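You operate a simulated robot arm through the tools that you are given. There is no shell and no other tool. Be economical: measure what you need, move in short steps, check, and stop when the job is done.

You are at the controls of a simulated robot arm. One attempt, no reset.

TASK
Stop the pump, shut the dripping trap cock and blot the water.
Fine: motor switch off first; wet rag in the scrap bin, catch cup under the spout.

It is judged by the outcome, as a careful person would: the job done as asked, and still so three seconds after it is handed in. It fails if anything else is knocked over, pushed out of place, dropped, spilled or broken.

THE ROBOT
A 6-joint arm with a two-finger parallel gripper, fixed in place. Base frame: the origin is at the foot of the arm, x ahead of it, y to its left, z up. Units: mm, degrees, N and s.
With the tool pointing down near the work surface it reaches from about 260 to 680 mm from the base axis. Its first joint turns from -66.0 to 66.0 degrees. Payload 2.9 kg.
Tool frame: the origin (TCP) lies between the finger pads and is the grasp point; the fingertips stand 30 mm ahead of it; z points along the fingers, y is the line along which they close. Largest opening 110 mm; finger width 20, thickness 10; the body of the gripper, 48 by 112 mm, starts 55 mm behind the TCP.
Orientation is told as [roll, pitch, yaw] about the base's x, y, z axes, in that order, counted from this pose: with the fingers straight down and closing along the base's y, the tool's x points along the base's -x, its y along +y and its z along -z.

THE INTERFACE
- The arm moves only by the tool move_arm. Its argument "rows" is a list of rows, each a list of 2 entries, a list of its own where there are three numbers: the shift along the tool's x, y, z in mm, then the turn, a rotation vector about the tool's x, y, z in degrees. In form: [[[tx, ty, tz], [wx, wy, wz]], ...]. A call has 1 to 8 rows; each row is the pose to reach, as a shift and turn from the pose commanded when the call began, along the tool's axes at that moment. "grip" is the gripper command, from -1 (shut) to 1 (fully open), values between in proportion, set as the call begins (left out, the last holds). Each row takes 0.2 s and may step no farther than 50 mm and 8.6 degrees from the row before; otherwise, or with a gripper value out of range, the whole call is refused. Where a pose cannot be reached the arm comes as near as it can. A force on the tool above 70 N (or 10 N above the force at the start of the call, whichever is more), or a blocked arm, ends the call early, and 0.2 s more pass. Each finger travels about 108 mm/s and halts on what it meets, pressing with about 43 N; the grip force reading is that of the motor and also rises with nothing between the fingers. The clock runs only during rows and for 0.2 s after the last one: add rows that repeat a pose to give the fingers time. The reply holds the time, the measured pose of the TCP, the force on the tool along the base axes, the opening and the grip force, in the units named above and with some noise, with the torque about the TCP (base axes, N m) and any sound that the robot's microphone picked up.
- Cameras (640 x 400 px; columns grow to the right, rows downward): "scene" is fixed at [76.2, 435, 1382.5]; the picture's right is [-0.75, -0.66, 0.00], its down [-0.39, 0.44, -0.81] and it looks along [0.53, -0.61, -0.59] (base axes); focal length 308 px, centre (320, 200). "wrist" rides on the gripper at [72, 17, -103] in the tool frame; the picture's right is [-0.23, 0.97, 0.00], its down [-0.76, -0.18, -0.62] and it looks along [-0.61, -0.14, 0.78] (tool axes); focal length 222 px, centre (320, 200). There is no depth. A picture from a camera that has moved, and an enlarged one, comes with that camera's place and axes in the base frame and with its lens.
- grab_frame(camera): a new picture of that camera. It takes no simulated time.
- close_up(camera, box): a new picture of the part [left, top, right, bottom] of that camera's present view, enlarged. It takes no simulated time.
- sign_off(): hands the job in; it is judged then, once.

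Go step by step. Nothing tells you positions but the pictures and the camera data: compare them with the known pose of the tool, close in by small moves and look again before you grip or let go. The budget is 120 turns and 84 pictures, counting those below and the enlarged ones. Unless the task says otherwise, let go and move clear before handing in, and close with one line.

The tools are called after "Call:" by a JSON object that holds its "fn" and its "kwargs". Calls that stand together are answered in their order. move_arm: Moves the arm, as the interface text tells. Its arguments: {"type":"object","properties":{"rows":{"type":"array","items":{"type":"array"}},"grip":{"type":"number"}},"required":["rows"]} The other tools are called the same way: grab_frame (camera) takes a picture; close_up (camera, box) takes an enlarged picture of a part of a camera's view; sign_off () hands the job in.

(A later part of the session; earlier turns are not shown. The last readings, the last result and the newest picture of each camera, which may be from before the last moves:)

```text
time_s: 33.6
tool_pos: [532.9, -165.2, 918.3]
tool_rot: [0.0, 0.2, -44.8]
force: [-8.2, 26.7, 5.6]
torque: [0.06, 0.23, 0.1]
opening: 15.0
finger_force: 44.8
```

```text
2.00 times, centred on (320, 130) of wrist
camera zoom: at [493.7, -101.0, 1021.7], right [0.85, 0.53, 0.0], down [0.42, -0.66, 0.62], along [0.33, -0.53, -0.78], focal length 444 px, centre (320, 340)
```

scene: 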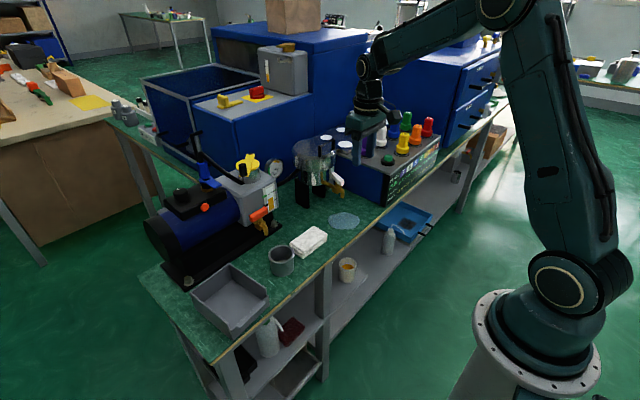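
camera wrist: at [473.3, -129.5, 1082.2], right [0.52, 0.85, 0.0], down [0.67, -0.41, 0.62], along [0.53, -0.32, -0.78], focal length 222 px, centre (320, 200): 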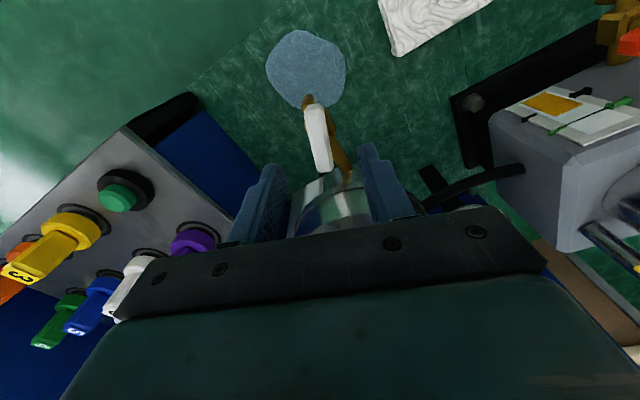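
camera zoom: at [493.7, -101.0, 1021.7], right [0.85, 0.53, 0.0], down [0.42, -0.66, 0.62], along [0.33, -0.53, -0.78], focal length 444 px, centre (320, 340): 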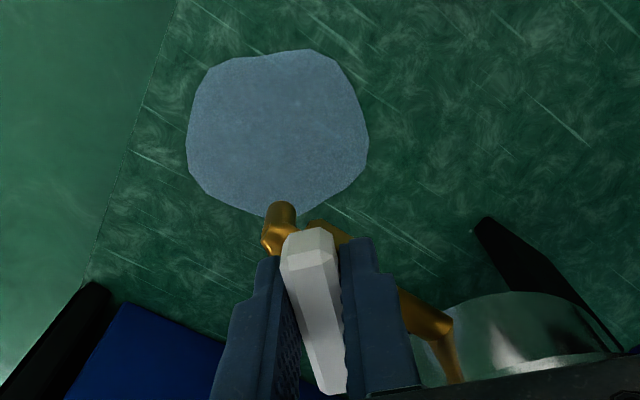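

Call:
{"fn": "close_up", "kwargs": {"camera": "scene", "box": [260, 100, 400, 210]}}

Call:
{"fn": "grab_frame", "kwargs": {"camera": "wrist"}}

```text
3.64 times, centred on (330, 155) of scene
camera zoom: at [75.9, 435.7, 1382.3], right [-0.75, -0.66, 0.0], down [-0.39, 0.44, -0.81], along [0.53, -0.61, -0.59], focal length 1121 px, centre (284, 364)
```

zoom: 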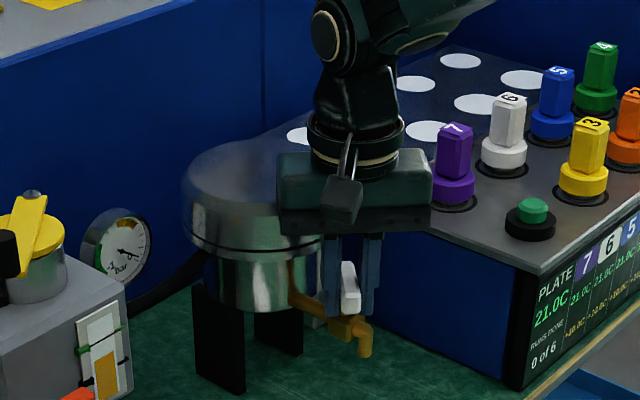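

```text
39 pictures are left
camera wrist: at [493.7, -101.0, 1021.7], right [0.85, 0.53, 0.0], down [0.42, -0.66, 0.62], along [0.33, -0.53, -0.78], focal length 222 px, centre (320, 200)
```

wrist: 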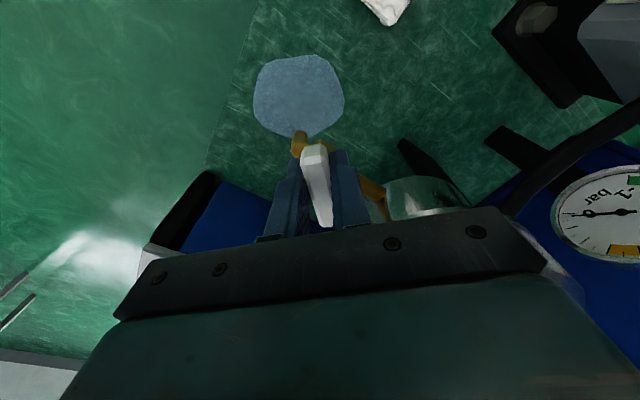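

The gripper body may have been touching the vessel lid. I'll release, lift, and look at the lever and lid.

Call:
{"fn": "move_arm", "kwargs": {"grip": -0.3, "rows": [[[0, 0, 0], [0, 0, 0]], [[0, 0, 0], [0, 0, 0]], [[10, 0, -30], [0, 0, 0]], [[30, 0, -70], [0, 0, 0]], [[60, 0, -100], [0, 0, 0]]]}}

Call:
{"fn": "grab_frame", "kwargs": {"camera": "wrist"}}

Call:
{"fn": "close_up", "kwargs": {"camera": "scene", "box": [270, 120, 380, 210]}}

```text
time_s: 34.8
tool_pos: [490.3, -126.8, 1016.0]
tool_rot: [0.0, 0.0, -45.1]
force: [-0.1, -0.8, -0.6]
torque: [-0.03, -0.01, -0.01]
opening: 38.2
finger_force: 0.0
```

```text
38 pictures are left
camera wrist: at [451.5, -61.2, 1120.6], right [0.85, 0.53, 0.0], down [0.41, -0.66, 0.62], along [0.33, -0.53, -0.78], focal length 222 px, centre (320, 200)
```

wrist: 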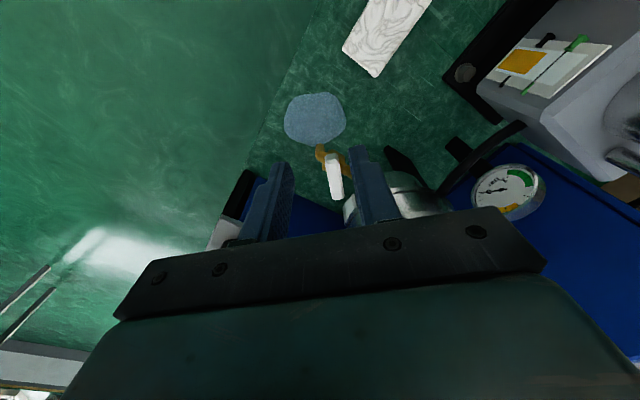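

```text
4.44 times, centred on (325, 165) of scene
camera zoom: at [76.2, 435.0, 1382.5], right [-0.75, -0.66, 0.0], down [-0.39, 0.44, -0.81], along [0.53, -0.61, -0.59], focal length 1370 px, centre (298, 356)
```

zoom: 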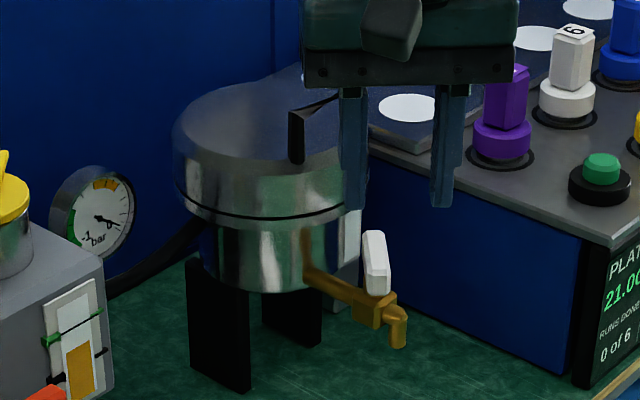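

The lid handle sits near (602,-168,990), which the gripper body hit. The lever is now about half-way. I'll finish the turn by pushing the lever's near end with closed, yaw-0 fingers, keeping the body clear of the lid.

Call:
{"fn": "move_arm", "kwargs": {"grip": -1, "rows": [[[-5, -6, 0], [0, 0, -7.5]], [[-10, -12, 0], [0, 0, -15]], [[-15, -18, 0], [0, 0, -22.5]], [[-20, -24, 0], [0, 0, -30]], [[-24, -30, 0], [0, 0, -37.5]], [[-28, -35, 0], [0, 0, -45]], [[-28, -35, 0], [0, 0, -45]]]}}

Call:
{"fn": "grab_frame", "kwargs": {"camera": "wrist"}}

```text
time_s: 36.4
tool_pos: [485.8, -169.0, 1017.2]
tool_rot: [0.0, 0.0, 0.0]
force: [0.1, 0.3, -0.1]
torque: [-0.01, -0.01, 0.01]
opening: 0.0
finger_force: 37.5
```

```text
36 pictures are left
camera wrist: at [413.8, -151.6, 1121.0], right [0.23, 0.97, 0.0], down [0.76, -0.18, 0.62], along [0.61, -0.14, -0.78], focal length 222 px, centre (320, 200)
```

wrist: 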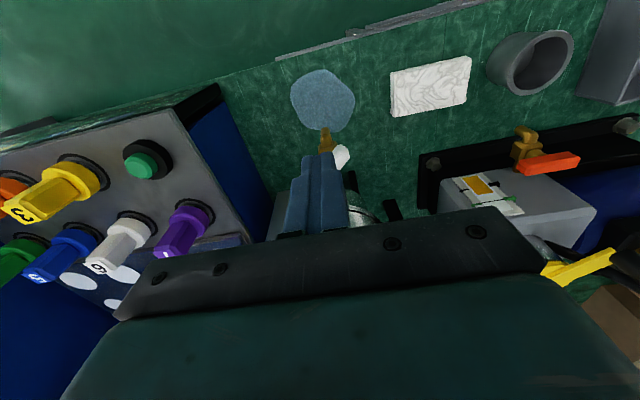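

Call:
{"fn": "move_arm", "kwargs": {"rows": [[[0, -3, 45], [0, 0, 0]], [[0, -3, 92], [0, 0, 0]], [[0, -3, 92], [0, 0, 0]]]}}

Call:
{"fn": "close_up", "kwargs": {"camera": "wrist", "box": [240, 30, 420, 210]}}

Call:
{"fn": "close_up", "kwargs": {"camera": "scene", "box": [310, 145, 370, 205]}}

```text
time_s: 37.2
tool_pos: [486.4, -171.4, 926.1]
tool_rot: [0.1, 0.0, -0.1]
force: [0.3, -0.4, 0.0]
torque: [-0.01, 0.0, 0.0]
opening: 0.0
finger_force: 38.0
```

```text
2.22 times, centred on (330, 120) of wrist
camera zoom: at [414.5, -153.2, 1028.5], right [0.23, 0.97, 0.0], down [0.76, -0.18, 0.62], along [0.61, -0.14, -0.78], focal length 494 px, centre (298, 378)
```

zoom: 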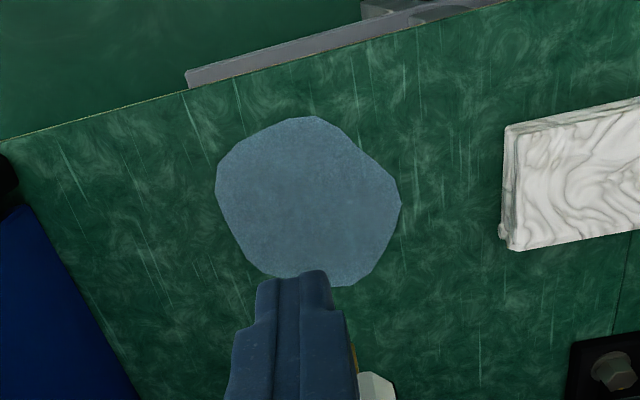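

```text
6.67 times, centred on (340, 175) of scene
camera zoom: at [76.2, 435.0, 1382.5], right [-0.75, -0.66, 0.0], down [-0.39, 0.44, -0.81], along [0.53, -0.61, -0.59], focal length 2055 px, centre (187, 367)
```

zoom: 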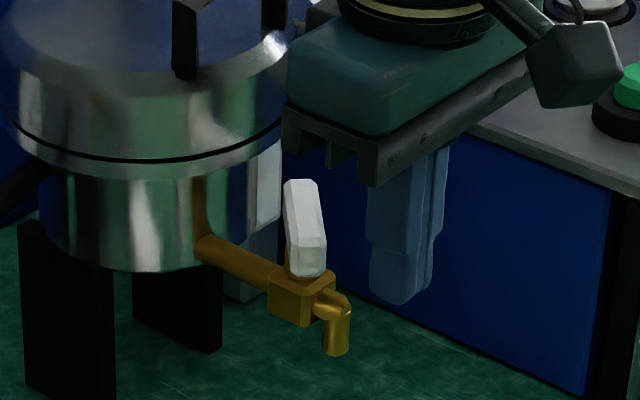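

Now the pushing arc, first part.

Call:
{"fn": "move_arm", "kwargs": {"rows": [[[-9, 1, 3], [0, 0, 0]], [[-18.6, 1.8, 3], [0, 0, 0]], [[-21.1, 6.2, 3], [0, 0, 0]], [[-24.7, 9.9, 3], [0, 0, 0]], [[-27.5, 14, 3], [0, 0, 0]]]}}

Call:
{"fn": "close_up", "kwargs": {"camera": "scene", "box": [310, 145, 370, 205]}}

```text
time_s: 38.4
tool_pos: [514.9, -158.5, 923.6]
tool_rot: [-0.1, 0.1, -0.1]
force: [-0.5, -1.4, -0.2]
torque: [0.03, -0.02, 0.02]
opening: 0.0
finger_force: 37.7
```

```text
6.67 times, centred on (340, 175) of scene
camera zoom: at [76.2, 435.0, 1382.5], right [-0.75, -0.66, 0.0], down [-0.39, 0.44, -0.81], along [0.53, -0.61, -0.59], focal length 2055 px, centre (187, 367)
```

zoom: 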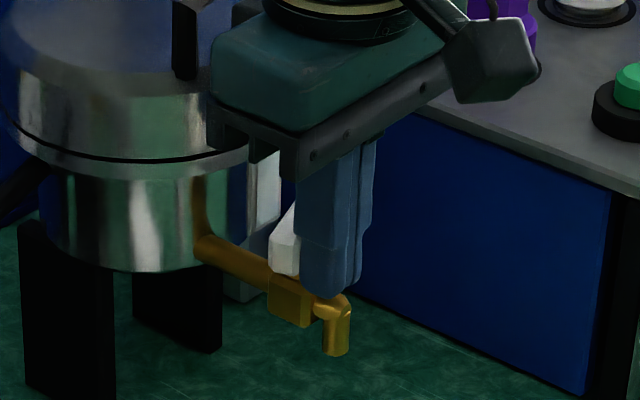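

It's turning with little force. Continuing.

Call:
{"fn": "move_arm", "kwargs": {"rows": [[[-3, 7, 0], [0, 0, 0]], [[-5, 12, 0], [0, 0, 0]], [[-7, 17, 0], [0, 0, 0]], [[-9, 20, 0], [0, 0, 0]]]}}

Call:
{"fn": "close_up", "kwargs": {"camera": "scene", "box": [310, 145, 370, 205]}}

```text
time_s: 39.4
tool_pos: [521.8, -138.6, 923.1]
tool_rot: [0.0, 0.1, -0.3]
force: [-5.2, -4.1, 0.5]
torque: [-0.04, 0.02, -0.06]
opening: 0.0
finger_force: 37.8
```

```text
6.67 times, centred on (340, 175) of scene
camera zoom: at [76.1, 434.9, 1382.6], right [-0.75, -0.66, 0.0], down [-0.39, 0.44, -0.81], along [0.53, -0.61, -0.59], focal length 2055 px, centre (187, 367)
```

zoom: 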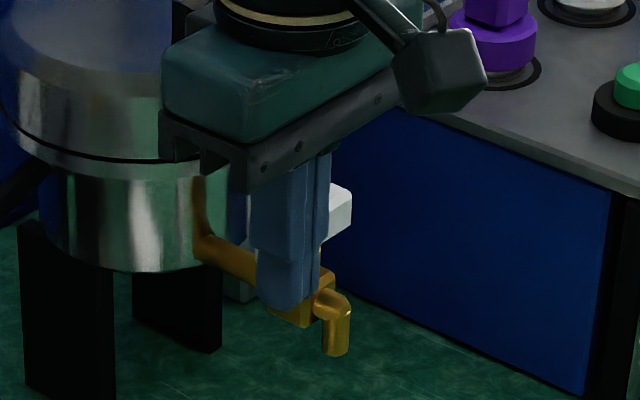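

Call:
{"fn": "move_arm", "kwargs": {"rows": [[[-2, 1, 0], [0, 0, 0]], [[-4, 2, 0], [0, 0, 0]]]}}

```text
time_s: 40.0
tool_pos: [522.6, -138.2, 921.7]
tool_rot: [0.0, 0.6, -0.5]
force: [-33.9, -14.8, 7.8]
torque: [-0.2, 0.09, -0.42]
opening: 0.1
finger_force: 38.1
```

It meets a firm stop: the cock is against its closed end. Backing off and looking.

Call:
{"fn": "move_arm", "kwargs": {"rows": [[[6, 0, 0], [0, 0, 0]], [[40, 0, 0], [0, 0, 0]], [[60, 0, -40], [0, 0, 0]], [[60, 0, -80], [0, 0, 0]]]}}

Call:
{"fn": "grab_frame", "kwargs": {"camera": "wrist"}}

Call:
{"fn": "close_up", "kwargs": {"camera": "scene", "box": [310, 155, 370, 235]}}

```text
time_s: 41.0
tool_pos: [466.1, -137.2, 1002.5]
tool_rot: [0.1, -0.1, 0.0]
force: [0.2, 0.1, -0.2]
torque: [-0.02, 0.0, -0.02]
opening: 0.0
finger_force: 37.7
```

```text
31 pictures are left
camera wrist: at [394.2, -119.1, 1106.0], right [0.23, 0.97, 0.0], down [0.76, -0.18, 0.62], along [0.61, -0.14, -0.78], focal length 222 px, centre (320, 200)
```

wrist: 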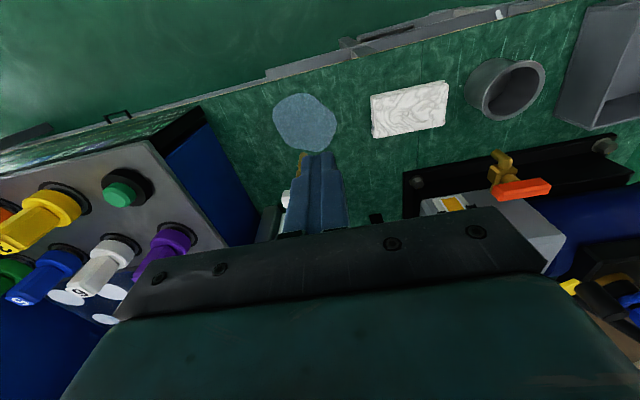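

```text
5.00 times, centred on (340, 195) of scene
camera zoom: at [76.2, 435.0, 1382.5], right [-0.75, -0.66, 0.0], down [-0.39, 0.44, -0.81], along [0.53, -0.61, -0.59], focal length 1541 px, centre (220, 225)
```

zoom: 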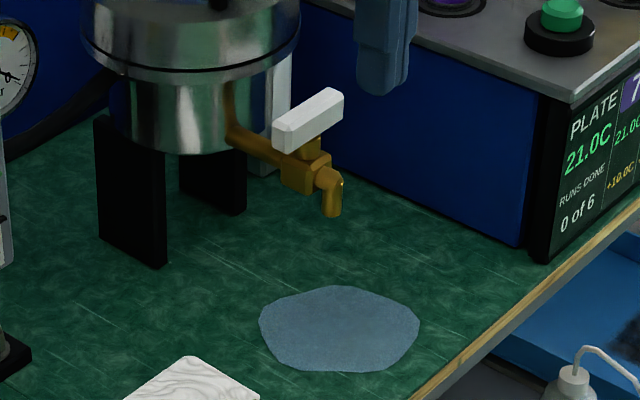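

The lever now lies across the pipe: closed. The rag is about 92×60 mm at (516,-20). Since the spout overhangs the puddle, I'll hold the rag by its +y end (gripper yaw -90) so that, turned to yaw 0, it reaches forward under the spout.

Call:
{"fn": "move_arm", "kwargs": {"grip": 0.64, "rows": [[[-7, 20, 5], [0, 0, 8]], [[-14, 40, 10], [0, 0, 16]], [[-20, 60, 15], [0, 0, 24]], [[-27, 80, 20], [0, 0, 32]], [[-34, 100, 30], [0, 0, 40]], [[-40, 120, 40], [0, 0, 48]], [[-46, 140, 50], [0, 0, 56]], [[-51, 150, 60], [0, 0, 64]]]}}

Call:
{"fn": "move_arm", "kwargs": {"rows": [[[0, 0, 0], [0, 0, 8]], [[0, 0, 0], [0, 0, 16]], [[0, 0, 0], [0, 0, 24]], [[0, 0, 0], [0, 0, 26]], [[0, 0, 0], [0, 0, 26]]]}}

Call:
{"fn": "grab_frame", "kwargs": {"camera": "wrist"}}

Call:
{"fn": "close_up", "kwargs": {"camera": "scene", "box": [255, 190, 365, 300]}}

```text
time_s: 42.8
tool_pos: [517.5, 14.1, 942.9]
tool_rot: [0.0, -0.1, -64.2]
force: [0.0, 0.4, 0.8]
torque: [-0.03, 0.02, 0.0]
opening: 90.2
finger_force: 0.1
```

```text
time_s: 44.0
tool_pos: [518.3, 14.0, 941.6]
tool_rot: [0.0, 0.1, -90.2]
force: [-0.4, -0.4, 0.5]
torque: [0.03, -0.02, -0.01]
opening: 90.1
finger_force: 0.2
```

```text
29 pictures are left
camera wrist: at [535.2, 87.3, 1046.2], right [0.97, -0.23, 0.0], down [-0.18, -0.76, 0.62], along [-0.14, -0.61, -0.78], focal length 222 px, centre (320, 200)
```

wrist: 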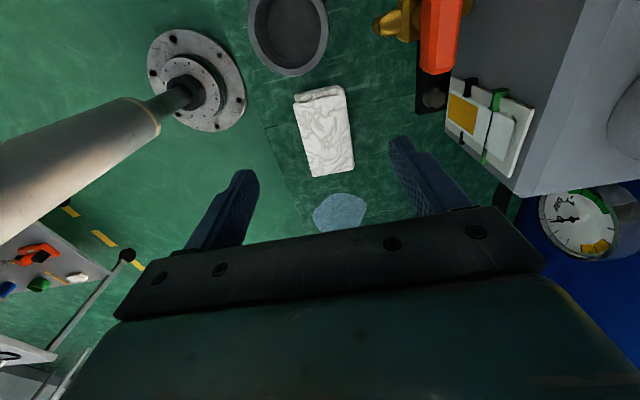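

```text
3.64 times, centred on (310, 245) of scene
camera zoom: at [76.2, 435.0, 1382.5], right [-0.75, -0.66, 0.0], down [-0.39, 0.44, -0.81], along [0.53, -0.61, -0.59], focal length 1121 px, centre (356, 36)
```

zoom: 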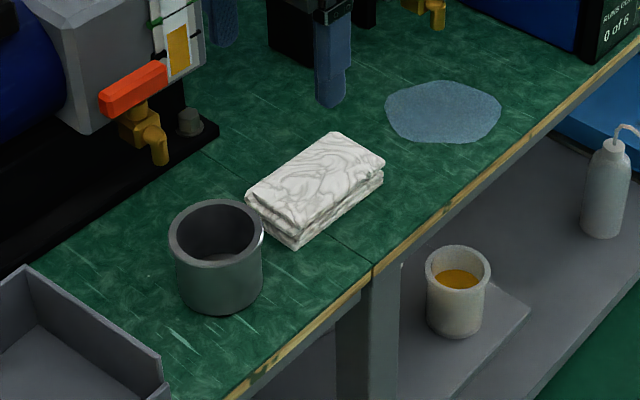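

Rag spans x≈490–546, y≈-70–31. Descending around its +y end.

Call:
{"fn": "move_arm", "kwargs": {"rows": [[[1, 0, 45], [0, 0, 3]], [[1, 0, 90], [0, 0, 3]], [[1, 0, 125], [0, 0, 3]], [[1, 0, 137], [0, 0, 3]], [[1, 0, 137], [0, 0, 3]]]}}

Call:
{"fn": "grab_frame", "kwargs": {"camera": "wrist"}}

Call:
{"fn": "close_up", "kwargs": {"camera": "scene", "box": [255, 190, 365, 300]}}

```text
time_s: 45.2
tool_pos: [517.2, 14.7, 805.2]
tool_rot: [0.1, 0.1, -93.1]
force: [0.6, -0.1, -0.3]
torque: [-0.01, 0.03, -0.01]
opening: 90.2
finger_force: 0.1
```

```text
27 pictures are left
camera wrist: at [538.7, 86.7, 909.3], right [0.96, -0.28, 0.0], down [-0.22, -0.75, 0.62], along [-0.17, -0.6, -0.78], focal length 222 px, centre (320, 200)
```

wrist: 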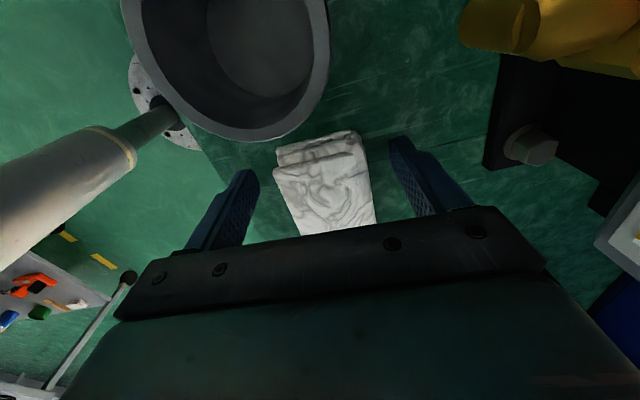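

```text
3.64 times, centred on (310, 245) of scene
camera zoom: at [76.2, 435.0, 1382.5], right [-0.75, -0.66, 0.0], down [-0.39, 0.44, -0.81], along [0.53, -0.61, -0.59], focal length 1121 px, centre (356, 36)
```

zoom: 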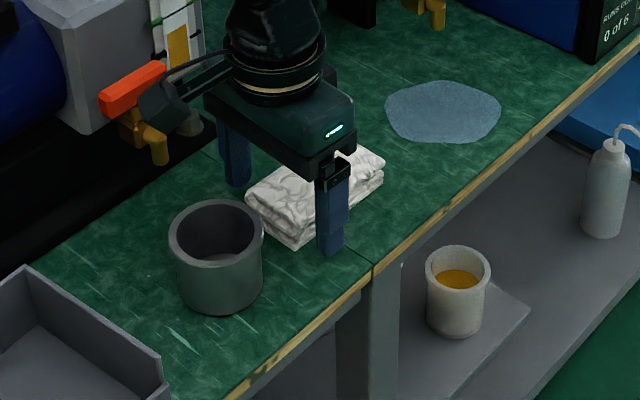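

Straddled correctly. Lower 4 mm and grip.

Call:
{"fn": "move_arm", "kwargs": {"rows": [[[0, 0, 4], [0, 0, 0]], [[0, 0, 4], [0, 0, 0]]]}}

Call:
{"fn": "move_arm", "kwargs": {"grip": -1, "rows": [[[0, 0, 0], [0, 0, 0]], [[0, 0, 0], [0, 0, 0]], [[0, 0, 0], [0, 0, 0]], [[0, 0, 0], [0, 0, 0]]]}}

```text
time_s: 45.8
tool_pos: [517.6, 13.8, 801.7]
tool_rot: [0.1, 0.0, -93.0]
force: [0.2, 0.7, 0.2]
torque: [0.01, -0.01, 0.01]
opening: 90.4
finger_force: 0.0
```

```text
time_s: 46.8
tool_pos: [517.2, 15.1, 802.2]
tool_rot: [0.1, 0.0, -93.1]
force: [-0.8, -0.1, -0.8]
torque: [0.02, -0.03, 0.03]
opening: 56.9
finger_force: 43.4
```

Gripped. Lift, then move toward the front of the puddle.

Call:
{"fn": "move_arm", "kwargs": {"rows": [[[0, 0, -35], [0, 0, 0]], [[0, 0, -70], [0, 0, 0]], [[-30, -20, -70], [0, 0, 0]], [[-60, -40, -70], [0, 0, -8]], [[-90, -60, -70], [0, 0, -16]], [[-119, -81, -70], [0, 0, -24]], [[-119, -81, -70], [0, 0, -32]], [[-119, -81, -70], [0, 0, -40]]]}}

Call:
{"fn": "move_arm", "kwargs": {"rows": [[[0, 0, 0], [0, 0, -8]], [[0, 0, 0], [0, 0, -16]], [[0, 0, 0], [0, 0, -24]], [[0, 0, 0], [0, 0, -32]], [[0, 0, 0], [0, 0, -40]], [[0, 0, 0], [0, 0, -48]], [[0, 0, 0], [0, 0, -53]], [[0, 0, 0], [0, 0, -53]]]}}

Call:
{"fn": "grab_frame", "kwargs": {"camera": "wrist"}}

Call:
{"fn": "grab_frame", "kwargs": {"camera": "scene"}}

```text
time_s: 48.6
tool_pos: [429.2, -100.2, 871.9]
tool_rot: [0.1, 0.0, -53.0]
force: [-0.3, -0.3, -0.9]
torque: [0.04, 0.0, 0.0]
opening: 56.8
finger_force: 43.5
```

```text
time_s: 50.4
tool_pos: [430.4, -100.8, 872.4]
tool_rot: [0.0, -0.1, 0.0]
force: [0.1, -0.4, -0.7]
torque: [-0.01, 0.0, -0.03]
opening: 56.8
finger_force: 43.3
```

```text
25 pictures are left
camera wrist: at [357.9, -82.2, 975.2], right [0.23, 0.97, 0.0], down [0.76, -0.18, 0.62], along [0.61, -0.14, -0.78], focal length 222 px, centre (320, 200)
```

wrist: 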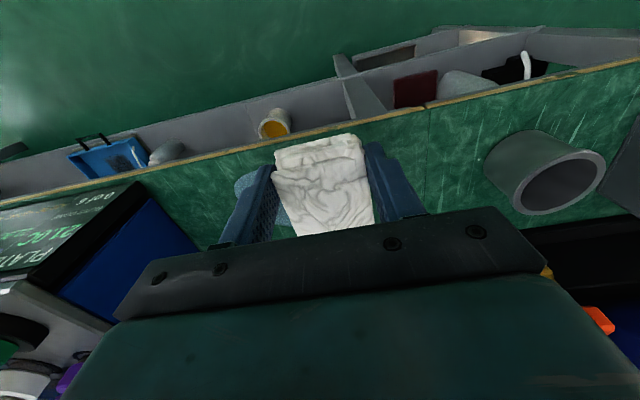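

```text
24 pictures are left
```

scene: 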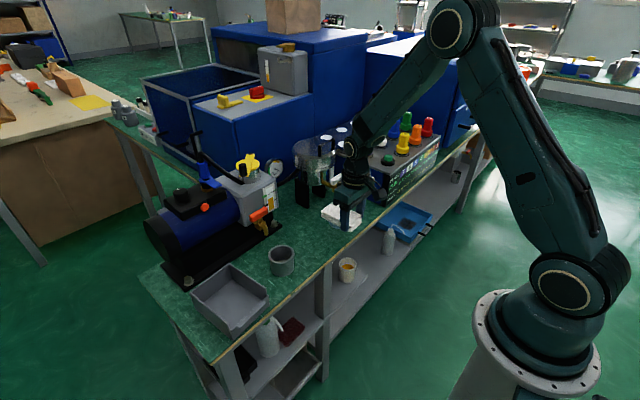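

Rag is held, pointing forward. Lower here, slide sideways, then forward under the spout.

Call:
{"fn": "move_arm", "kwargs": {"rows": [[[0, 0, 30], [0, 0, 0]], [[0, 0, 59], [0, 0, 0]], [[0, -35, 59], [0, 0, 0]], [[0, -68, 59], [0, 0, 0]], [[-18, -68, 59], [0, 0, 0]], [[-35, -68, 62], [0, 0, 0]], [[-35, -68, 66], [0, 0, 0]]]}}

Call:
{"fn": "close_up", "kwargs": {"camera": "scene", "box": [285, 155, 395, 255]}}

```text
time_s: 52.0
tool_pos: [465.3, -168.2, 805.1]
tool_rot: [0.0, 0.0, 0.0]
force: [-0.9, 0.0, 0.4]
torque: [0.01, 0.0, 0.01]
opening: 56.6
finger_force: 43.2
```

```text
4.00 times, centred on (340, 205) of scene
camera zoom: at [76.2, 435.0, 1382.5], right [-0.75, -0.66, 0.0], down [-0.39, 0.44, -0.81], along [0.53, -0.61, -0.59], focal length 1233 px, centre (240, 180)
```

zoom: 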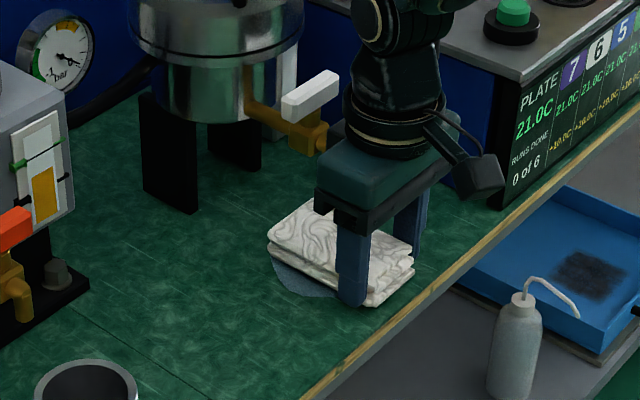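

Rag lies over the puddle. Press down gently.

Call:
{"fn": "move_arm", "kwargs": {"rows": [[[0, 0, 2], [0, 0, 0]], [[0, 0, 4], [0, 0, 0]], [[0, 0, 4], [0, 0, 0]], [[0, 0, 4], [0, 0, 0]]]}}

```text
time_s: 53.0
tool_pos: [465.8, -168.7, 802.2]
tool_rot: [0.0, 0.0, -0.1]
force: [-1.5, 0.5, 3.9]
torque: [0.06, -0.07, 0.05]
opening: 56.7
finger_force: 43.4
```

Contact felt. Now wipe slowly side to side.

Call:
{"fn": "move_arm", "kwargs": {"rows": [[[0, 8, 1], [0, 0, 0]], [[0, 16, 1], [0, 0, 0]], [[0, 24, 1], [0, 0, 0]], [[0, 24, 1], [0, 0, 0]], [[0, 12, 1], [0, 0, 0]], [[0, 0, 1], [0, 0, 0]], [[0, -10, 1], [0, 0, 0]], [[0, -18, 1], [0, 0, 0]]]}}

Call:
{"fn": "close_up", "kwargs": {"camera": "scene", "box": [285, 155, 395, 255]}}

```text
time_s: 54.8
tool_pos: [464.9, -184.0, 802.2]
tool_rot: [0.1, -0.1, 0.1]
force: [0.7, 18.1, 27.0]
torque: [0.45, -0.11, 0.11]
opening: 56.7
finger_force: 43.1
```

```text
4.00 times, centred on (340, 205) of scene
camera zoom: at [75.8, 435.5, 1382.4], right [-0.75, -0.66, 0.0], down [-0.39, 0.44, -0.81], along [0.53, -0.61, -0.59], focal length 1233 px, centre (240, 180)
```

zoom: 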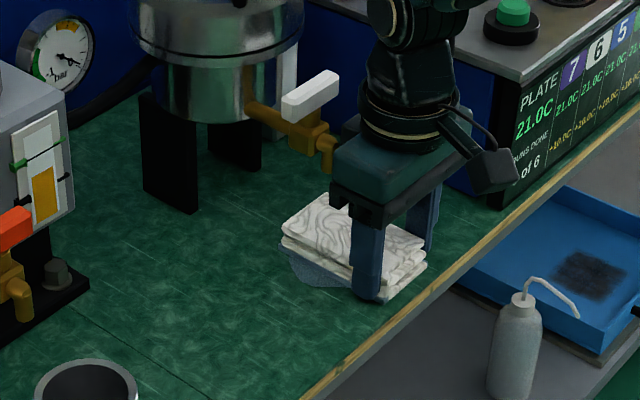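

The puddle is shrinking. Another pass.

Call:
{"fn": "move_arm", "kwargs": {"rows": [[[0, 12, 0], [0, 0, 0]], [[0, 24, 0], [0, 0, 0]], [[0, 36, 0], [0, 0, 0]], [[0, 42, 0], [0, 0, 0]], [[10, 42, 0], [0, 0, 0]], [[10, 25, 0], [0, 0, 0]], [[10, 8, 0], [0, 0, 0]], [[10, 0, 0], [0, 0, 0]]]}}

Call:
{"fn": "move_arm", "kwargs": {"rows": [[[-10, 8, 0], [0, 0, 0]], [[-10, 20, 0], [0, 0, 0]], [[-10, 36, 0], [0, 0, 0]], [[-10, 48, 0], [0, 0, 0]], [[-10, 60, 0], [0, 0, 0]]]}}

Call:
{"fn": "close_up", "kwargs": {"camera": "scene", "box": [285, 155, 395, 255]}}

```text
time_s: 56.6
tool_pos: [454.9, -185.5, 801.6]
tool_rot: [0.1, 0.1, 0.1]
force: [-1.5, 20.4, 29.5]
torque: [0.41, 0.07, 0.03]
opening: 56.7
finger_force: 42.9
```

```text
time_s: 57.8
tool_pos: [465.0, -126.7, 801.5]
tool_rot: [0.0, -0.3, -0.1]
force: [1.4, -14.0, 21.3]
torque: [-0.49, 0.23, 0.2]
opening: 56.7
finger_force: 42.6
```

```text
4.00 times, centred on (340, 205) of scene
camera zoom: at [76.0, 434.8, 1382.6], right [-0.75, -0.66, 0.0], down [-0.39, 0.44, -0.81], along [0.53, -0.61, -0.59], focal length 1233 px, centre (240, 180)
```

zoom: 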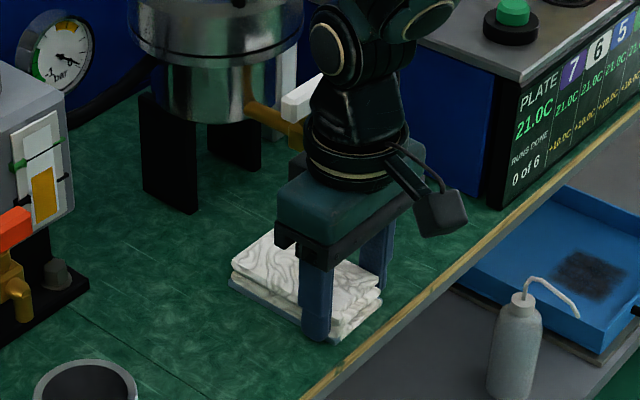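

Lift and withdraw to see whether any water is left.

Call:
{"fn": "move_arm", "kwargs": {"rows": [[[0, 0, -10], [0, 0, 0]], [[30, 20, -15], [0, 0, 0]], [[60, 60, -40], [0, 0, 0]], [[60, 100, -75], [0, 0, 0]], [[60, 100, -75], [0, 0, 0]]]}}

Call:
{"fn": "close_up", "kwargs": {"camera": "scene", "box": [255, 155, 395, 265]}}

```text
refused: row 3 steps farther than a row can; nothing moved
```

```text
3.64 times, centred on (325, 210) of scene
camera zoom: at [76.0, 434.8, 1382.6], right [-0.75, -0.66, 0.0], down [-0.39, 0.44, -0.81], along [0.53, -0.61, -0.59], focal length 1121 px, centre (302, 164)
```

zoom: 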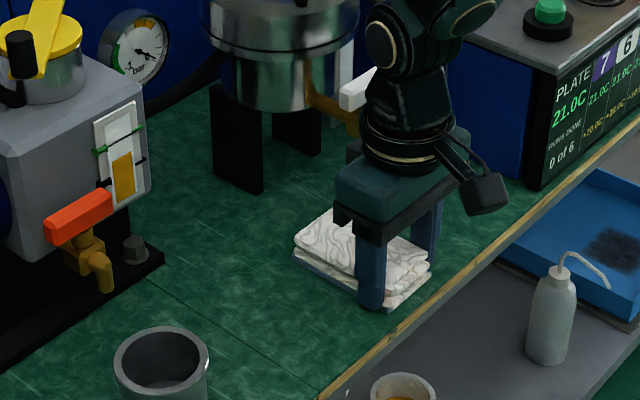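

Call:
{"fn": "move_arm", "kwargs": {"rows": [[[0, 0, -10], [0, 0, 0]], [[25, 20, -15], [0, 0, 0]], [[45, 50, -35], [0, 0, 0]], [[45, 80, -65], [0, 0, 0]], [[45, 110, -75], [0, 0, 0]], [[45, 110, -75], [0, 0, 0]]]}}

Call:
{"fn": "close_up", "kwargs": {"camera": "scene", "box": [255, 155, 395, 265]}}

```text
time_s: 59.2
tool_pos: [419.6, -14.3, 875.3]
tool_rot: [0.0, 0.0, -0.1]
force: [0.7, 0.1, -0.1]
torque: [-0.01, 0.0, -0.01]
opening: 56.9
finger_force: 42.7
```

```text
3.64 times, centred on (325, 210) of scene
camera zoom: at [76.2, 435.0, 1382.5], right [-0.75, -0.66, 0.0], down [-0.39, 0.44, -0.81], along [0.53, -0.61, -0.59], focal length 1121 px, centre (302, 164)
```

zoom: 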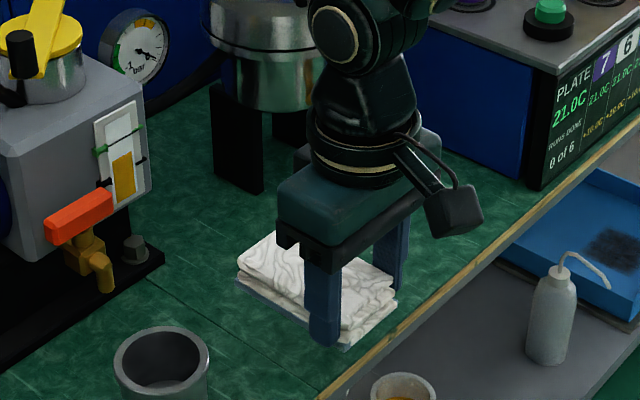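

My arm hides the puddle area; I'll move toward the bin with the rag still held and check from there.

Call:
{"fn": "move_arm", "kwargs": {"rows": [[[0, 30, -35], [0, 0, 0]], [[0, 70, -55], [0, 0, 0]], [[0, 115, -55], [0, 0, 0]], [[-10, 160, -55], [0, 0, 0]], [[-25, 205, -55], [0, 0, 0]], [[-40, 240, -55], [0, 0, 0]], [[-55, 257, -55], [0, 0, 0]], [[-55, 257, -55], [0, 0, 0]]]}}

Call:
{"fn": "grab_frame", "kwargs": {"camera": "scene"}}

Call:
{"fn": "grab_frame", "kwargs": {"camera": "wrist"}}

```text
time_s: 61.0
tool_pos: [476.6, 242.6, 930.1]
tool_rot: [0.0, 0.1, -0.1]
force: [0.0, 0.3, 0.4]
torque: [-0.02, 0.0, -0.04]
opening: 56.7
finger_force: 42.4
```

```text
18 pictures are left
```

scene: 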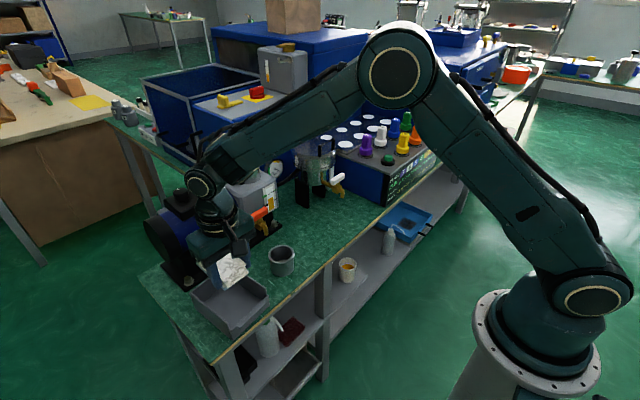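

```text
17 pictures are left
camera wrist: at [403.1, 259.7, 1033.3], right [0.23, 0.97, 0.0], down [0.76, -0.18, 0.62], along [0.61, -0.14, -0.78], focal length 222 px, centre (320, 200)
```

wrist: 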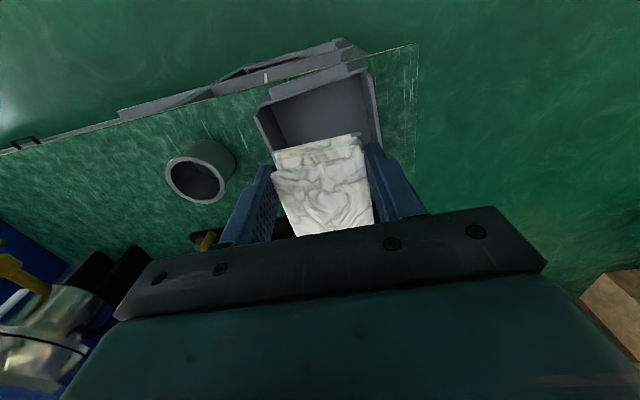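

The puddle is gone. The bin is beneath, centred near (511,244), yawed a few degrees; I'll lower the rag into it.

Call:
{"fn": "move_arm", "kwargs": {"rows": [[[0, 0, 20], [0, 0, -6]], [[0, 0, 50], [0, 0, -6]], [[0, 0, 75], [0, 0, -6]], [[0, 0, 75], [0, 0, -6]]]}}

Call:
{"fn": "grab_frame", "kwargs": {"camera": "wrist"}}

Call:
{"fn": "close_up", "kwargs": {"camera": "scene", "box": [160, 220, 300, 360]}}

```text
time_s: 62.0
tool_pos: [474.6, 241.0, 855.0]
tool_rot: [-0.1, -0.1, 5.9]
force: [-0.2, -0.3, -0.5]
torque: [-0.02, 0.0, 0.03]
opening: 56.8
finger_force: 42.7
```

```text
16 pictures are left
camera wrist: at [401.4, 250.8, 958.3], right [0.13, 0.99, 0.0], down [0.78, -0.1, 0.62], along [0.62, -0.08, -0.78], focal length 222 px, centre (320, 200)
```

wrist: 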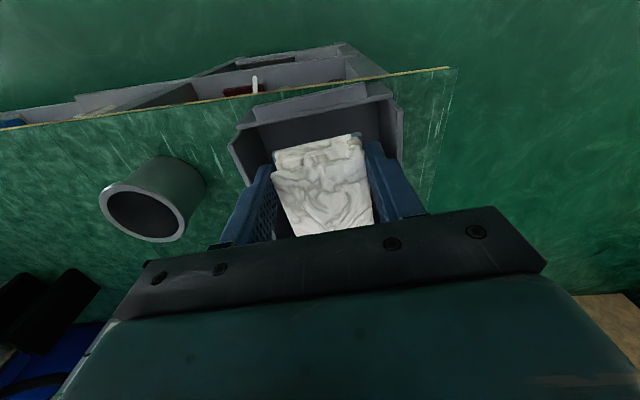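

```text
2.86 times, centred on (230, 290) of scene
camera zoom: at [76.2, 435.0, 1382.5], right [-0.75, -0.66, 0.0], down [-0.39, 0.44, -0.81], along [0.53, -0.61, -0.59], focal length 881 px, centre (577, -57)
```

zoom: 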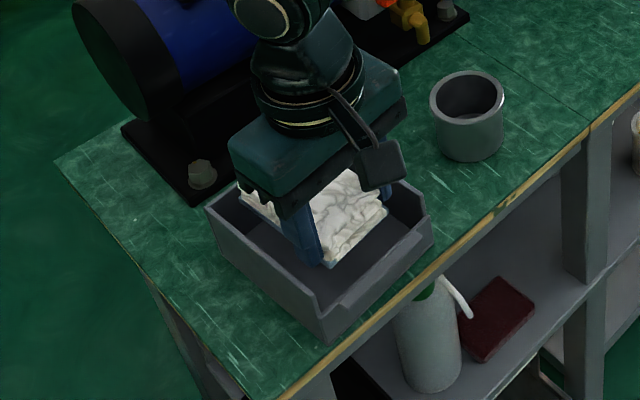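

Centred well. Lower and release gently.

Call:
{"fn": "move_arm", "kwargs": {"rows": [[[0, 0, 22], [0, 0, 0]], [[0, 0, 40], [0, 0, 0]], [[0, 0, 44], [0, 0, 0]], [[0, 0, 44], [0, 0, 0]]]}}

```text
time_s: 63.0
tool_pos: [475.6, 240.9, 811.3]
tool_rot: [0.0, 0.0, 6.0]
force: [-0.9, -0.3, 0.5]
torque: [0.01, -0.02, -0.02]
opening: 56.6
finger_force: 42.9
```

Call:
{"fn": "move_arm", "kwargs": {"rows": [[[0, 0, 2], [0, 0, 0]], [[0, 0, 4], [0, 0, 0]], [[0, 0, 4], [0, 0, 0]]]}}

Call:
{"fn": "move_arm", "kwargs": {"grip": 0.3, "rows": [[[0, 0, 0], [0, 0, 0]], [[0, 0, 0], [0, 0, 0]], [[0, 0, -20], [0, 0, 0]], [[0, 0, -60], [0, 0, 0]], [[0, 0, -105], [0, 0, 0]]]}}

Call:
{"fn": "close_up", "kwargs": {"camera": "scene", "box": [180, 220, 330, 350]}}

Call:
{"fn": "grab_frame", "kwargs": {"camera": "wrist"}}

```text
time_s: 63.8
tool_pos: [476.3, 240.3, 807.3]
tool_rot: [0.0, 0.0, 5.8]
force: [-0.5, -0.5, 0.1]
torque: [0.02, 0.0, -0.01]
opening: 56.8
finger_force: 43.4
```

```text
time_s: 65.0
tool_pos: [474.6, 240.9, 913.6]
tool_rot: [0.1, -0.1, 5.9]
force: [-0.7, -0.3, -0.1]
torque: [-0.02, 0.0, 0.04]
opening: 71.4
finger_force: 0.1
```

```text
3.08 times, centred on (255, 285) of scene
camera zoom: at [76.2, 435.0, 1382.5], right [-0.75, -0.66, 0.0], down [-0.39, 0.44, -0.81], along [0.53, -0.61, -0.59], focal length 948 px, centre (520, -62)
```

zoom: 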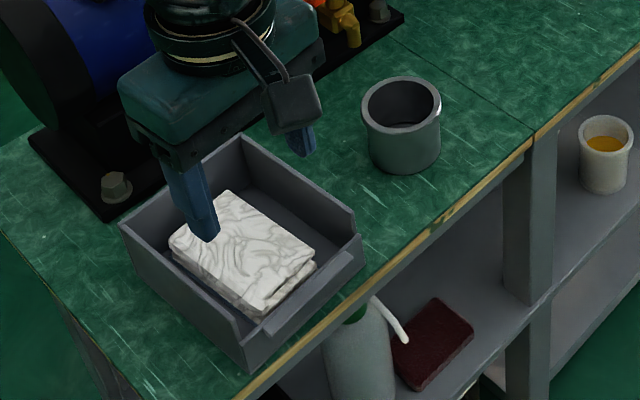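

```text
13 pictures are left
camera wrist: at [401.3, 252.0, 1016.8], right [0.13, 0.99, 0.0], down [0.78, -0.1, 0.62], along [0.62, -0.08, -0.78], focal length 222 px, centre (320, 200)
```

wrist: 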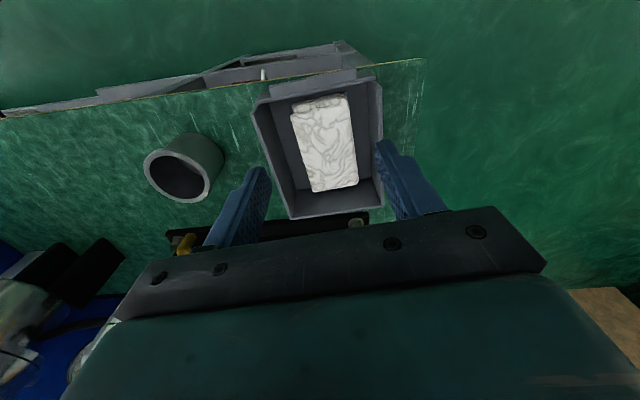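

Rag is in the bin. The cup is at about (508,85), ~64 mm wide, ~50 mm tall; to fit under the spout I'll hold it with the tool tilted 60° forward so the gripper body stays clear. Moving to a pre-grasp.

Call:
{"fn": "move_arm", "kwargs": {"grip": 0.8, "rows": [[[10, -30, -20], [0, 0, 2]], [[25, -70, -26], [0, 0, 4]], [[45, -112, -26], [0, 0, 6]], [[61, -150, -26], [0, 0, 6]], [[61, -150, -26], [0, 0, 6]]]}}

Call:
{"fn": "move_arm", "kwargs": {"rows": [[[0, 0, 0], [0, -7.5, 0]], [[0, 0, 0], [0, -15, 0]], [[0, 0, 0], [0, -22.5, 0]], [[0, 0, 0], [0, -30, 0]], [[0, 0, 0], [0, -37.5, 0]], [[0, 0, 0], [0, -45, 0]], [[0, 0, 0], [0, -52.5, 0]], [[0, 0, 0], [0, -60, 0]]]}}

Call:
{"fn": "grab_frame", "kwargs": {"camera": "wrist"}}

```text
time_s: 66.2
tool_pos: [431.3, 85.5, 940.2]
tool_rot: [0.0, 0.1, -0.1]
force: [-0.2, 0.0, 0.8]
torque: [-0.03, -0.03, 0.0]
opening: 99.1
finger_force: 0.1
```

```text
time_s: 68.0
tool_pos: [430.3, 86.2, 938.6]
tool_rot: [0.0, -60.1, -0.2]
force: [-0.3, -0.4, -0.4]
torque: [0.03, -0.03, 0.0]
opening: 99.0
finger_force: 0.0
```

```text
12 pictures are left
camera wrist: at [305.0, 103.8, 927.6], right [0.11, 0.97, 0.2], down [-0.16, -0.18, 0.97], along [0.98, -0.14, 0.14], focal length 222 px, centre (320, 200)
```

wrist: 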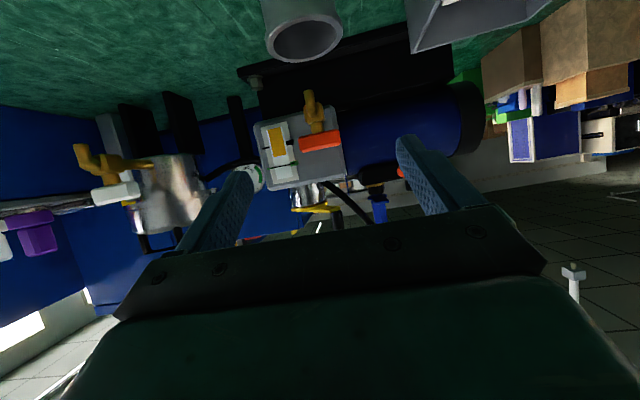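

Lower in front of the cup.

Call:
{"fn": "move_arm", "kwargs": {"rows": [[[34, 0, 20], [0, 0, 0]], [[68, 1, 40], [0, 0, 0]], [[102, 1, 59], [0, 0, 0]], [[102, 1, 59], [0, 0, 0]]]}}

Call:
{"fn": "grab_frame", "kwargs": {"camera": "wrist"}}

Call:
{"fn": "close_up", "kwargs": {"camera": "scene", "box": [220, 210, 350, 330]}}

```text
time_s: 69.0
tool_pos: [431.5, 87.7, 821.2]
tool_rot: [-0.1, -60.0, 0.0]
force: [0.4, 0.8, -0.5]
torque: [-0.01, 0.01, 0.01]
opening: 99.0
finger_force: 0.0
```

```text
11 pictures are left
camera wrist: at [305.8, 105.3, 809.2], right [0.11, 0.97, 0.2], down [-0.16, -0.18, 0.97], along [0.98, -0.14, 0.14], focal length 222 px, centre (320, 200)
```

wrist: 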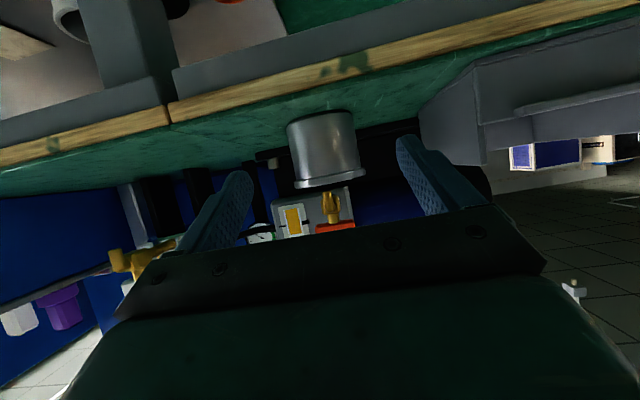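

```text
3.33 times, centred on (285, 270) of scene
camera zoom: at [76.2, 435.0, 1382.5], right [-0.75, -0.66, 0.0], down [-0.39, 0.44, -0.81], along [0.53, -0.61, -0.59], focal length 1028 px, centre (437, -33)
```

zoom: 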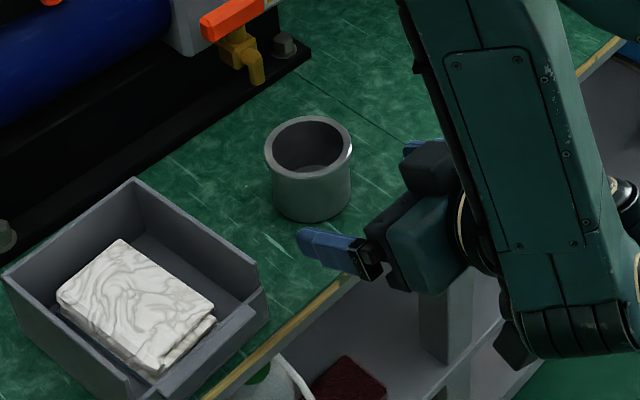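

Cup is centred between the fingers (y≈90). Advance to straddle it.

Call:
{"fn": "move_arm", "kwargs": {"rows": [[[-9, 1.5, 36], [0, 0, 0]], [[-15, 1.5, 62], [0, 0, 0]], [[-18.5, 1.5, 78], [0, 0, 0]], [[-18.5, 1.5, 80], [0, 0, 0]]]}}

Call:
{"fn": "close_up", "kwargs": {"camera": "scene", "box": [230, 210, 340, 310]}}

Call:
{"fn": "grab_frame", "kwargs": {"camera": "wrist"}}

```text
time_s: 70.0
tool_pos: [510.0, 88.4, 797.7]
tool_rot: [-0.1, -60.0, 0.0]
force: [-0.6, 0.0, -0.3]
torque: [-0.04, -0.04, 0.02]
opening: 98.7
finger_force: 0.1
```

```text
4.00 times, centred on (285, 260) of scene
camera zoom: at [76.2, 435.0, 1382.5], right [-0.75, -0.66, 0.0], down [-0.39, 0.44, -0.81], along [0.53, -0.61, -0.59], focal length 1233 px, centre (460, -40)
```

zoom: 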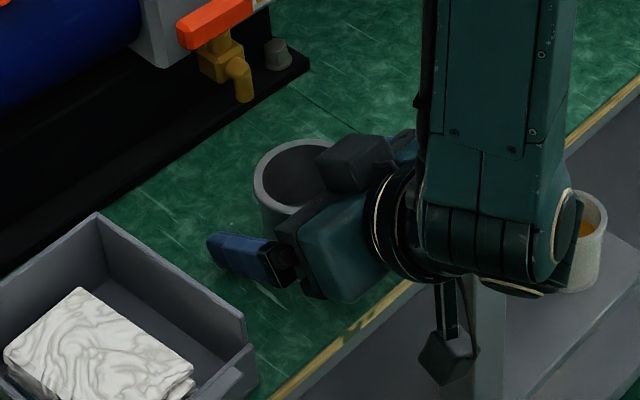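

```text
8 pictures are left
camera wrist: at [384.9, 105.9, 785.8], right [0.11, 0.97, 0.2], down [-0.16, -0.18, 0.97], along [0.98, -0.14, 0.14], focal length 222 px, centre (320, 200)
```

wrist: 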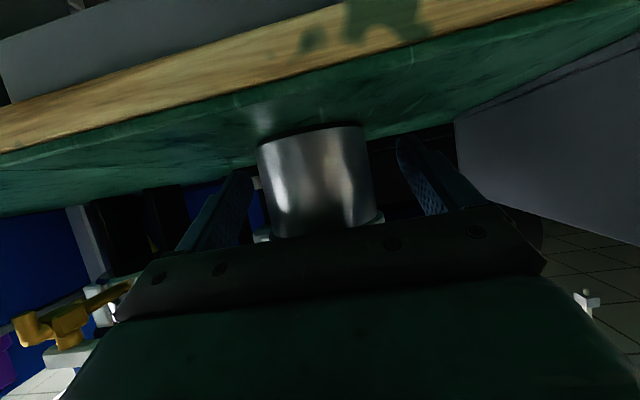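

Straddled. Close gently on the cup.

Call:
{"fn": "move_arm", "kwargs": {"grip": -1, "rows": [[[0, 0, 0], [0, 0, 0]], [[0, 0, 0], [0, 0, 0]], [[0, 0, 0], [0, 0, 0]], [[0, 0, 0], [0, 0, 0]]]}}

```text
time_s: 71.0
tool_pos: [511.1, 88.2, 797.5]
tool_rot: [-0.2, -60.1, 0.0]
force: [0.5, -0.9, -0.1]
torque: [0.02, -0.02, -0.04]
opening: 58.6
finger_force: 42.7
```

Gripped (58.6 mm). Lift, withdraw, and carry it sideways.

Call:
{"fn": "move_arm", "kwargs": {"rows": [[[-17.3, 0, -10], [0, 0, 0]], [[1.4, 0, -42.5], [0, 0, 0]], [[20.2, 0, -75], [0, 0, 0]], [[20.2, -43, -75], [0, 0, 0]], [[20.2, -86, -75], [0, 0, 0]], [[20.2, -129, -75], [0, 0, 0]], [[20.2, -172, -75], [0, 0, 0]], [[20.2, -215, -75], [0, 0, 0]]]}}

Call:
{"fn": "move_arm", "kwargs": {"rows": [[[0, -20, 0], [0, 0, 0]], [[0, -41, 0], [0, 0, 0]], [[0, -41, 0], [0, 0, 0]]]}}

Call:
{"fn": "grab_frame", "kwargs": {"camera": "wrist"}}

Call:
{"fn": "close_up", "kwargs": {"camera": "scene", "box": [290, 150, 420, 260]}}

```text
time_s: 72.8
tool_pos: [406.2, -109.4, 809.7]
tool_rot: [-0.2, -60.4, 0.0]
force: [0.1, 0.2, -0.7]
torque: [0.01, 0.01, 0.02]
opening: 58.6
finger_force: 43.8
out of reach, approached as far as the arm can: row 7, 8
```

```text
time_s: 73.6
tool_pos: [388.5, -133.7, 804.6]
tool_rot: [-0.2, -60.2, -0.1]
force: [-0.1, 0.1, -0.8]
torque: [0.02, 0.03, -0.01]
opening: 58.5
finger_force: 43.3
out of reach, approached as far as the arm can: row 1, 2, 3
```

```text
7 pictures are left
camera wrist: at [262.5, -115.3, 792.8], right [0.12, 0.97, 0.2], down [-0.16, -0.18, 0.97], along [0.98, -0.14, 0.14], focal length 222 px, centre (320, 200)
```

wrist: 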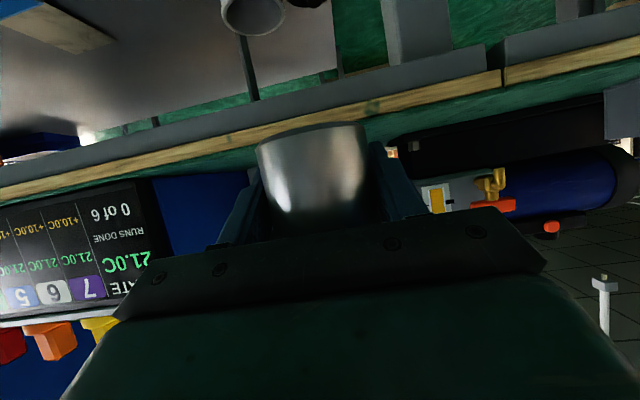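

```text
3.64 times, centred on (355, 205) of scene
camera zoom: at [76.2, 435.0, 1382.5], right [-0.75, -0.66, 0.0], down [-0.39, 0.44, -0.81], along [0.53, -0.61, -0.59], focal length 1121 px, centre (193, 182)
```

zoom: 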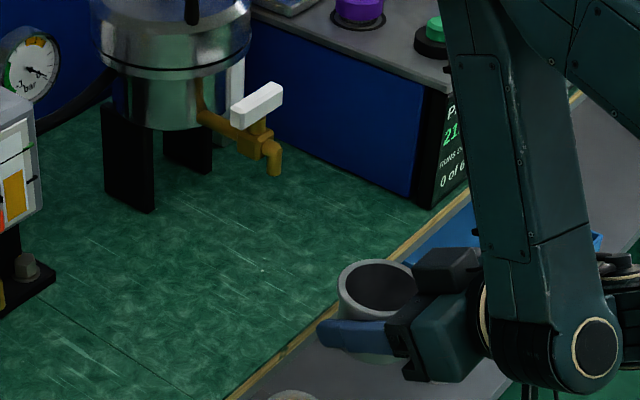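

Wrist limit reached at yaw 0; the tool should point more radially. I'll yaw to -20° (about the vertical), raising slightly.

Call:
{"fn": "move_arm", "kwargs": {"rows": [[[-4, 0, -2], [6, 0, 3.5]], [[-8.7, 0, -5], [12, 0, 7]], [[-8.7, 0, -5], [17.3, 0, 10]], [[-8.7, 0, -5], [17.3, 0, 10]]]}}

```text
time_s: 74.6
tool_pos: [383.8, -135.4, 808.9]
tool_rot: [-0.5, -59.6, -18.3]
force: [0.0, 0.1, -1.3]
torque: [0.0, -0.02, -0.01]
opening: 58.5
finger_force: 42.8
out of reach, approached as far as the arm can: row 3, 4
```

Call:
{"fn": "move_arm", "kwargs": {"rows": [[[-13, 2, 18], [0, 0, 0]], [[-26, 4, 36], [0, 0, 0]], [[-39, 6.5, 55.4], [0, 0, 0]], [[-39, 6.5, 55.4], [0, 0, 0]]]}}

```text
time_s: 75.6
tool_pos: [448.5, -152.8, 815.0]
tool_rot: [0.1, -60.1, -20.1]
force: [-0.4, 0.5, -1.4]
torque: [-0.03, 0.0, 0.01]
opening: 58.5
finger_force: 42.9
out of reach, approached as far as the arm can: row 2
```

Recovered. Lower a bit and advance most of the way toward the spout.

Call:
{"fn": "move_arm", "kwargs": {"rows": [[[10.4, 0, 6], [0, 0, 0]], [[1, 2, 22], [0, 0, 0]], [[-8.6, 3.8, 39], [0, 0, 0]], [[-8.6, 3.8, 39], [0, 0, 0]]]}}

Call:
{"fn": "close_up", "kwargs": {"camera": "scene", "box": [300, 150, 410, 240]}}

```text
time_s: 76.6
tool_pos: [485.8, -160.8, 801.4]
tool_rot: [0.0, -60.0, -20.1]
force: [0.3, -0.5, -1.2]
torque: [-0.02, 0.0, -0.02]
opening: 58.6
finger_force: 42.9
```

```text
4.44 times, centred on (355, 195) of scene
camera zoom: at [76.2, 435.0, 1382.5], right [-0.75, -0.66, 0.0], down [-0.39, 0.44, -0.81], along [0.53, -0.61, -0.59], focal length 1370 px, centre (164, 222)
```

zoom: 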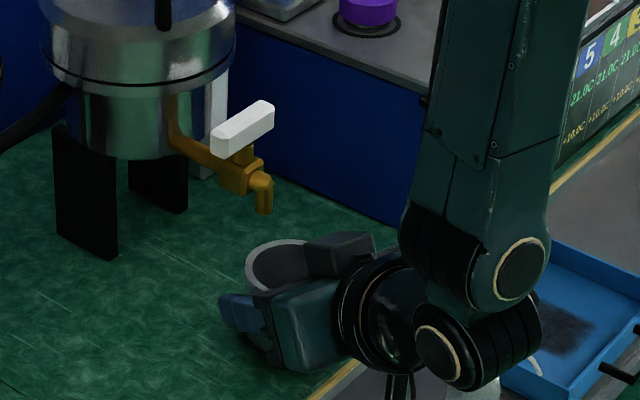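

Cup rim centre is at (489,-161) and spout at about (512,-168). Advance the last 19 mm.

Call:
{"fn": "move_arm", "kwargs": {"rows": [[[-5, 0.2, 8.7], [0, 0, 0]], [[-10, 0.4, 17.4], [0, 0, 0]], [[-10, 0.4, 17.4], [0, 0, 0]]]}}

Call:
{"fn": "close_up", "kwargs": {"camera": "scene", "box": [310, 160, 380, 230]}}

```text
time_s: 77.4
tool_pos: [504.5, -167.8, 802.8]
tool_rot: [0.0, -60.0, -20.1]
force: [0.5, -0.3, -1.1]
torque: [0.0, -0.03, 0.01]
opening: 58.6
finger_force: 43.0
```

```text
5.71 times, centred on (345, 195) of scene
camera zoom: at [76.2, 435.0, 1382.5], right [-0.75, -0.66, 0.0], down [-0.39, 0.44, -0.81], along [0.53, -0.61, -0.59], focal length 1762 px, centre (177, 229)
```

zoom: 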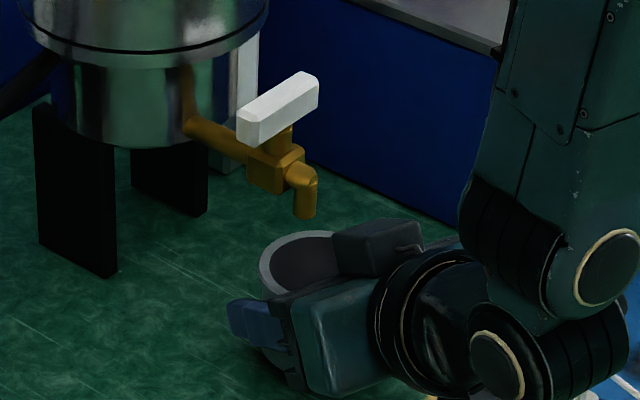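

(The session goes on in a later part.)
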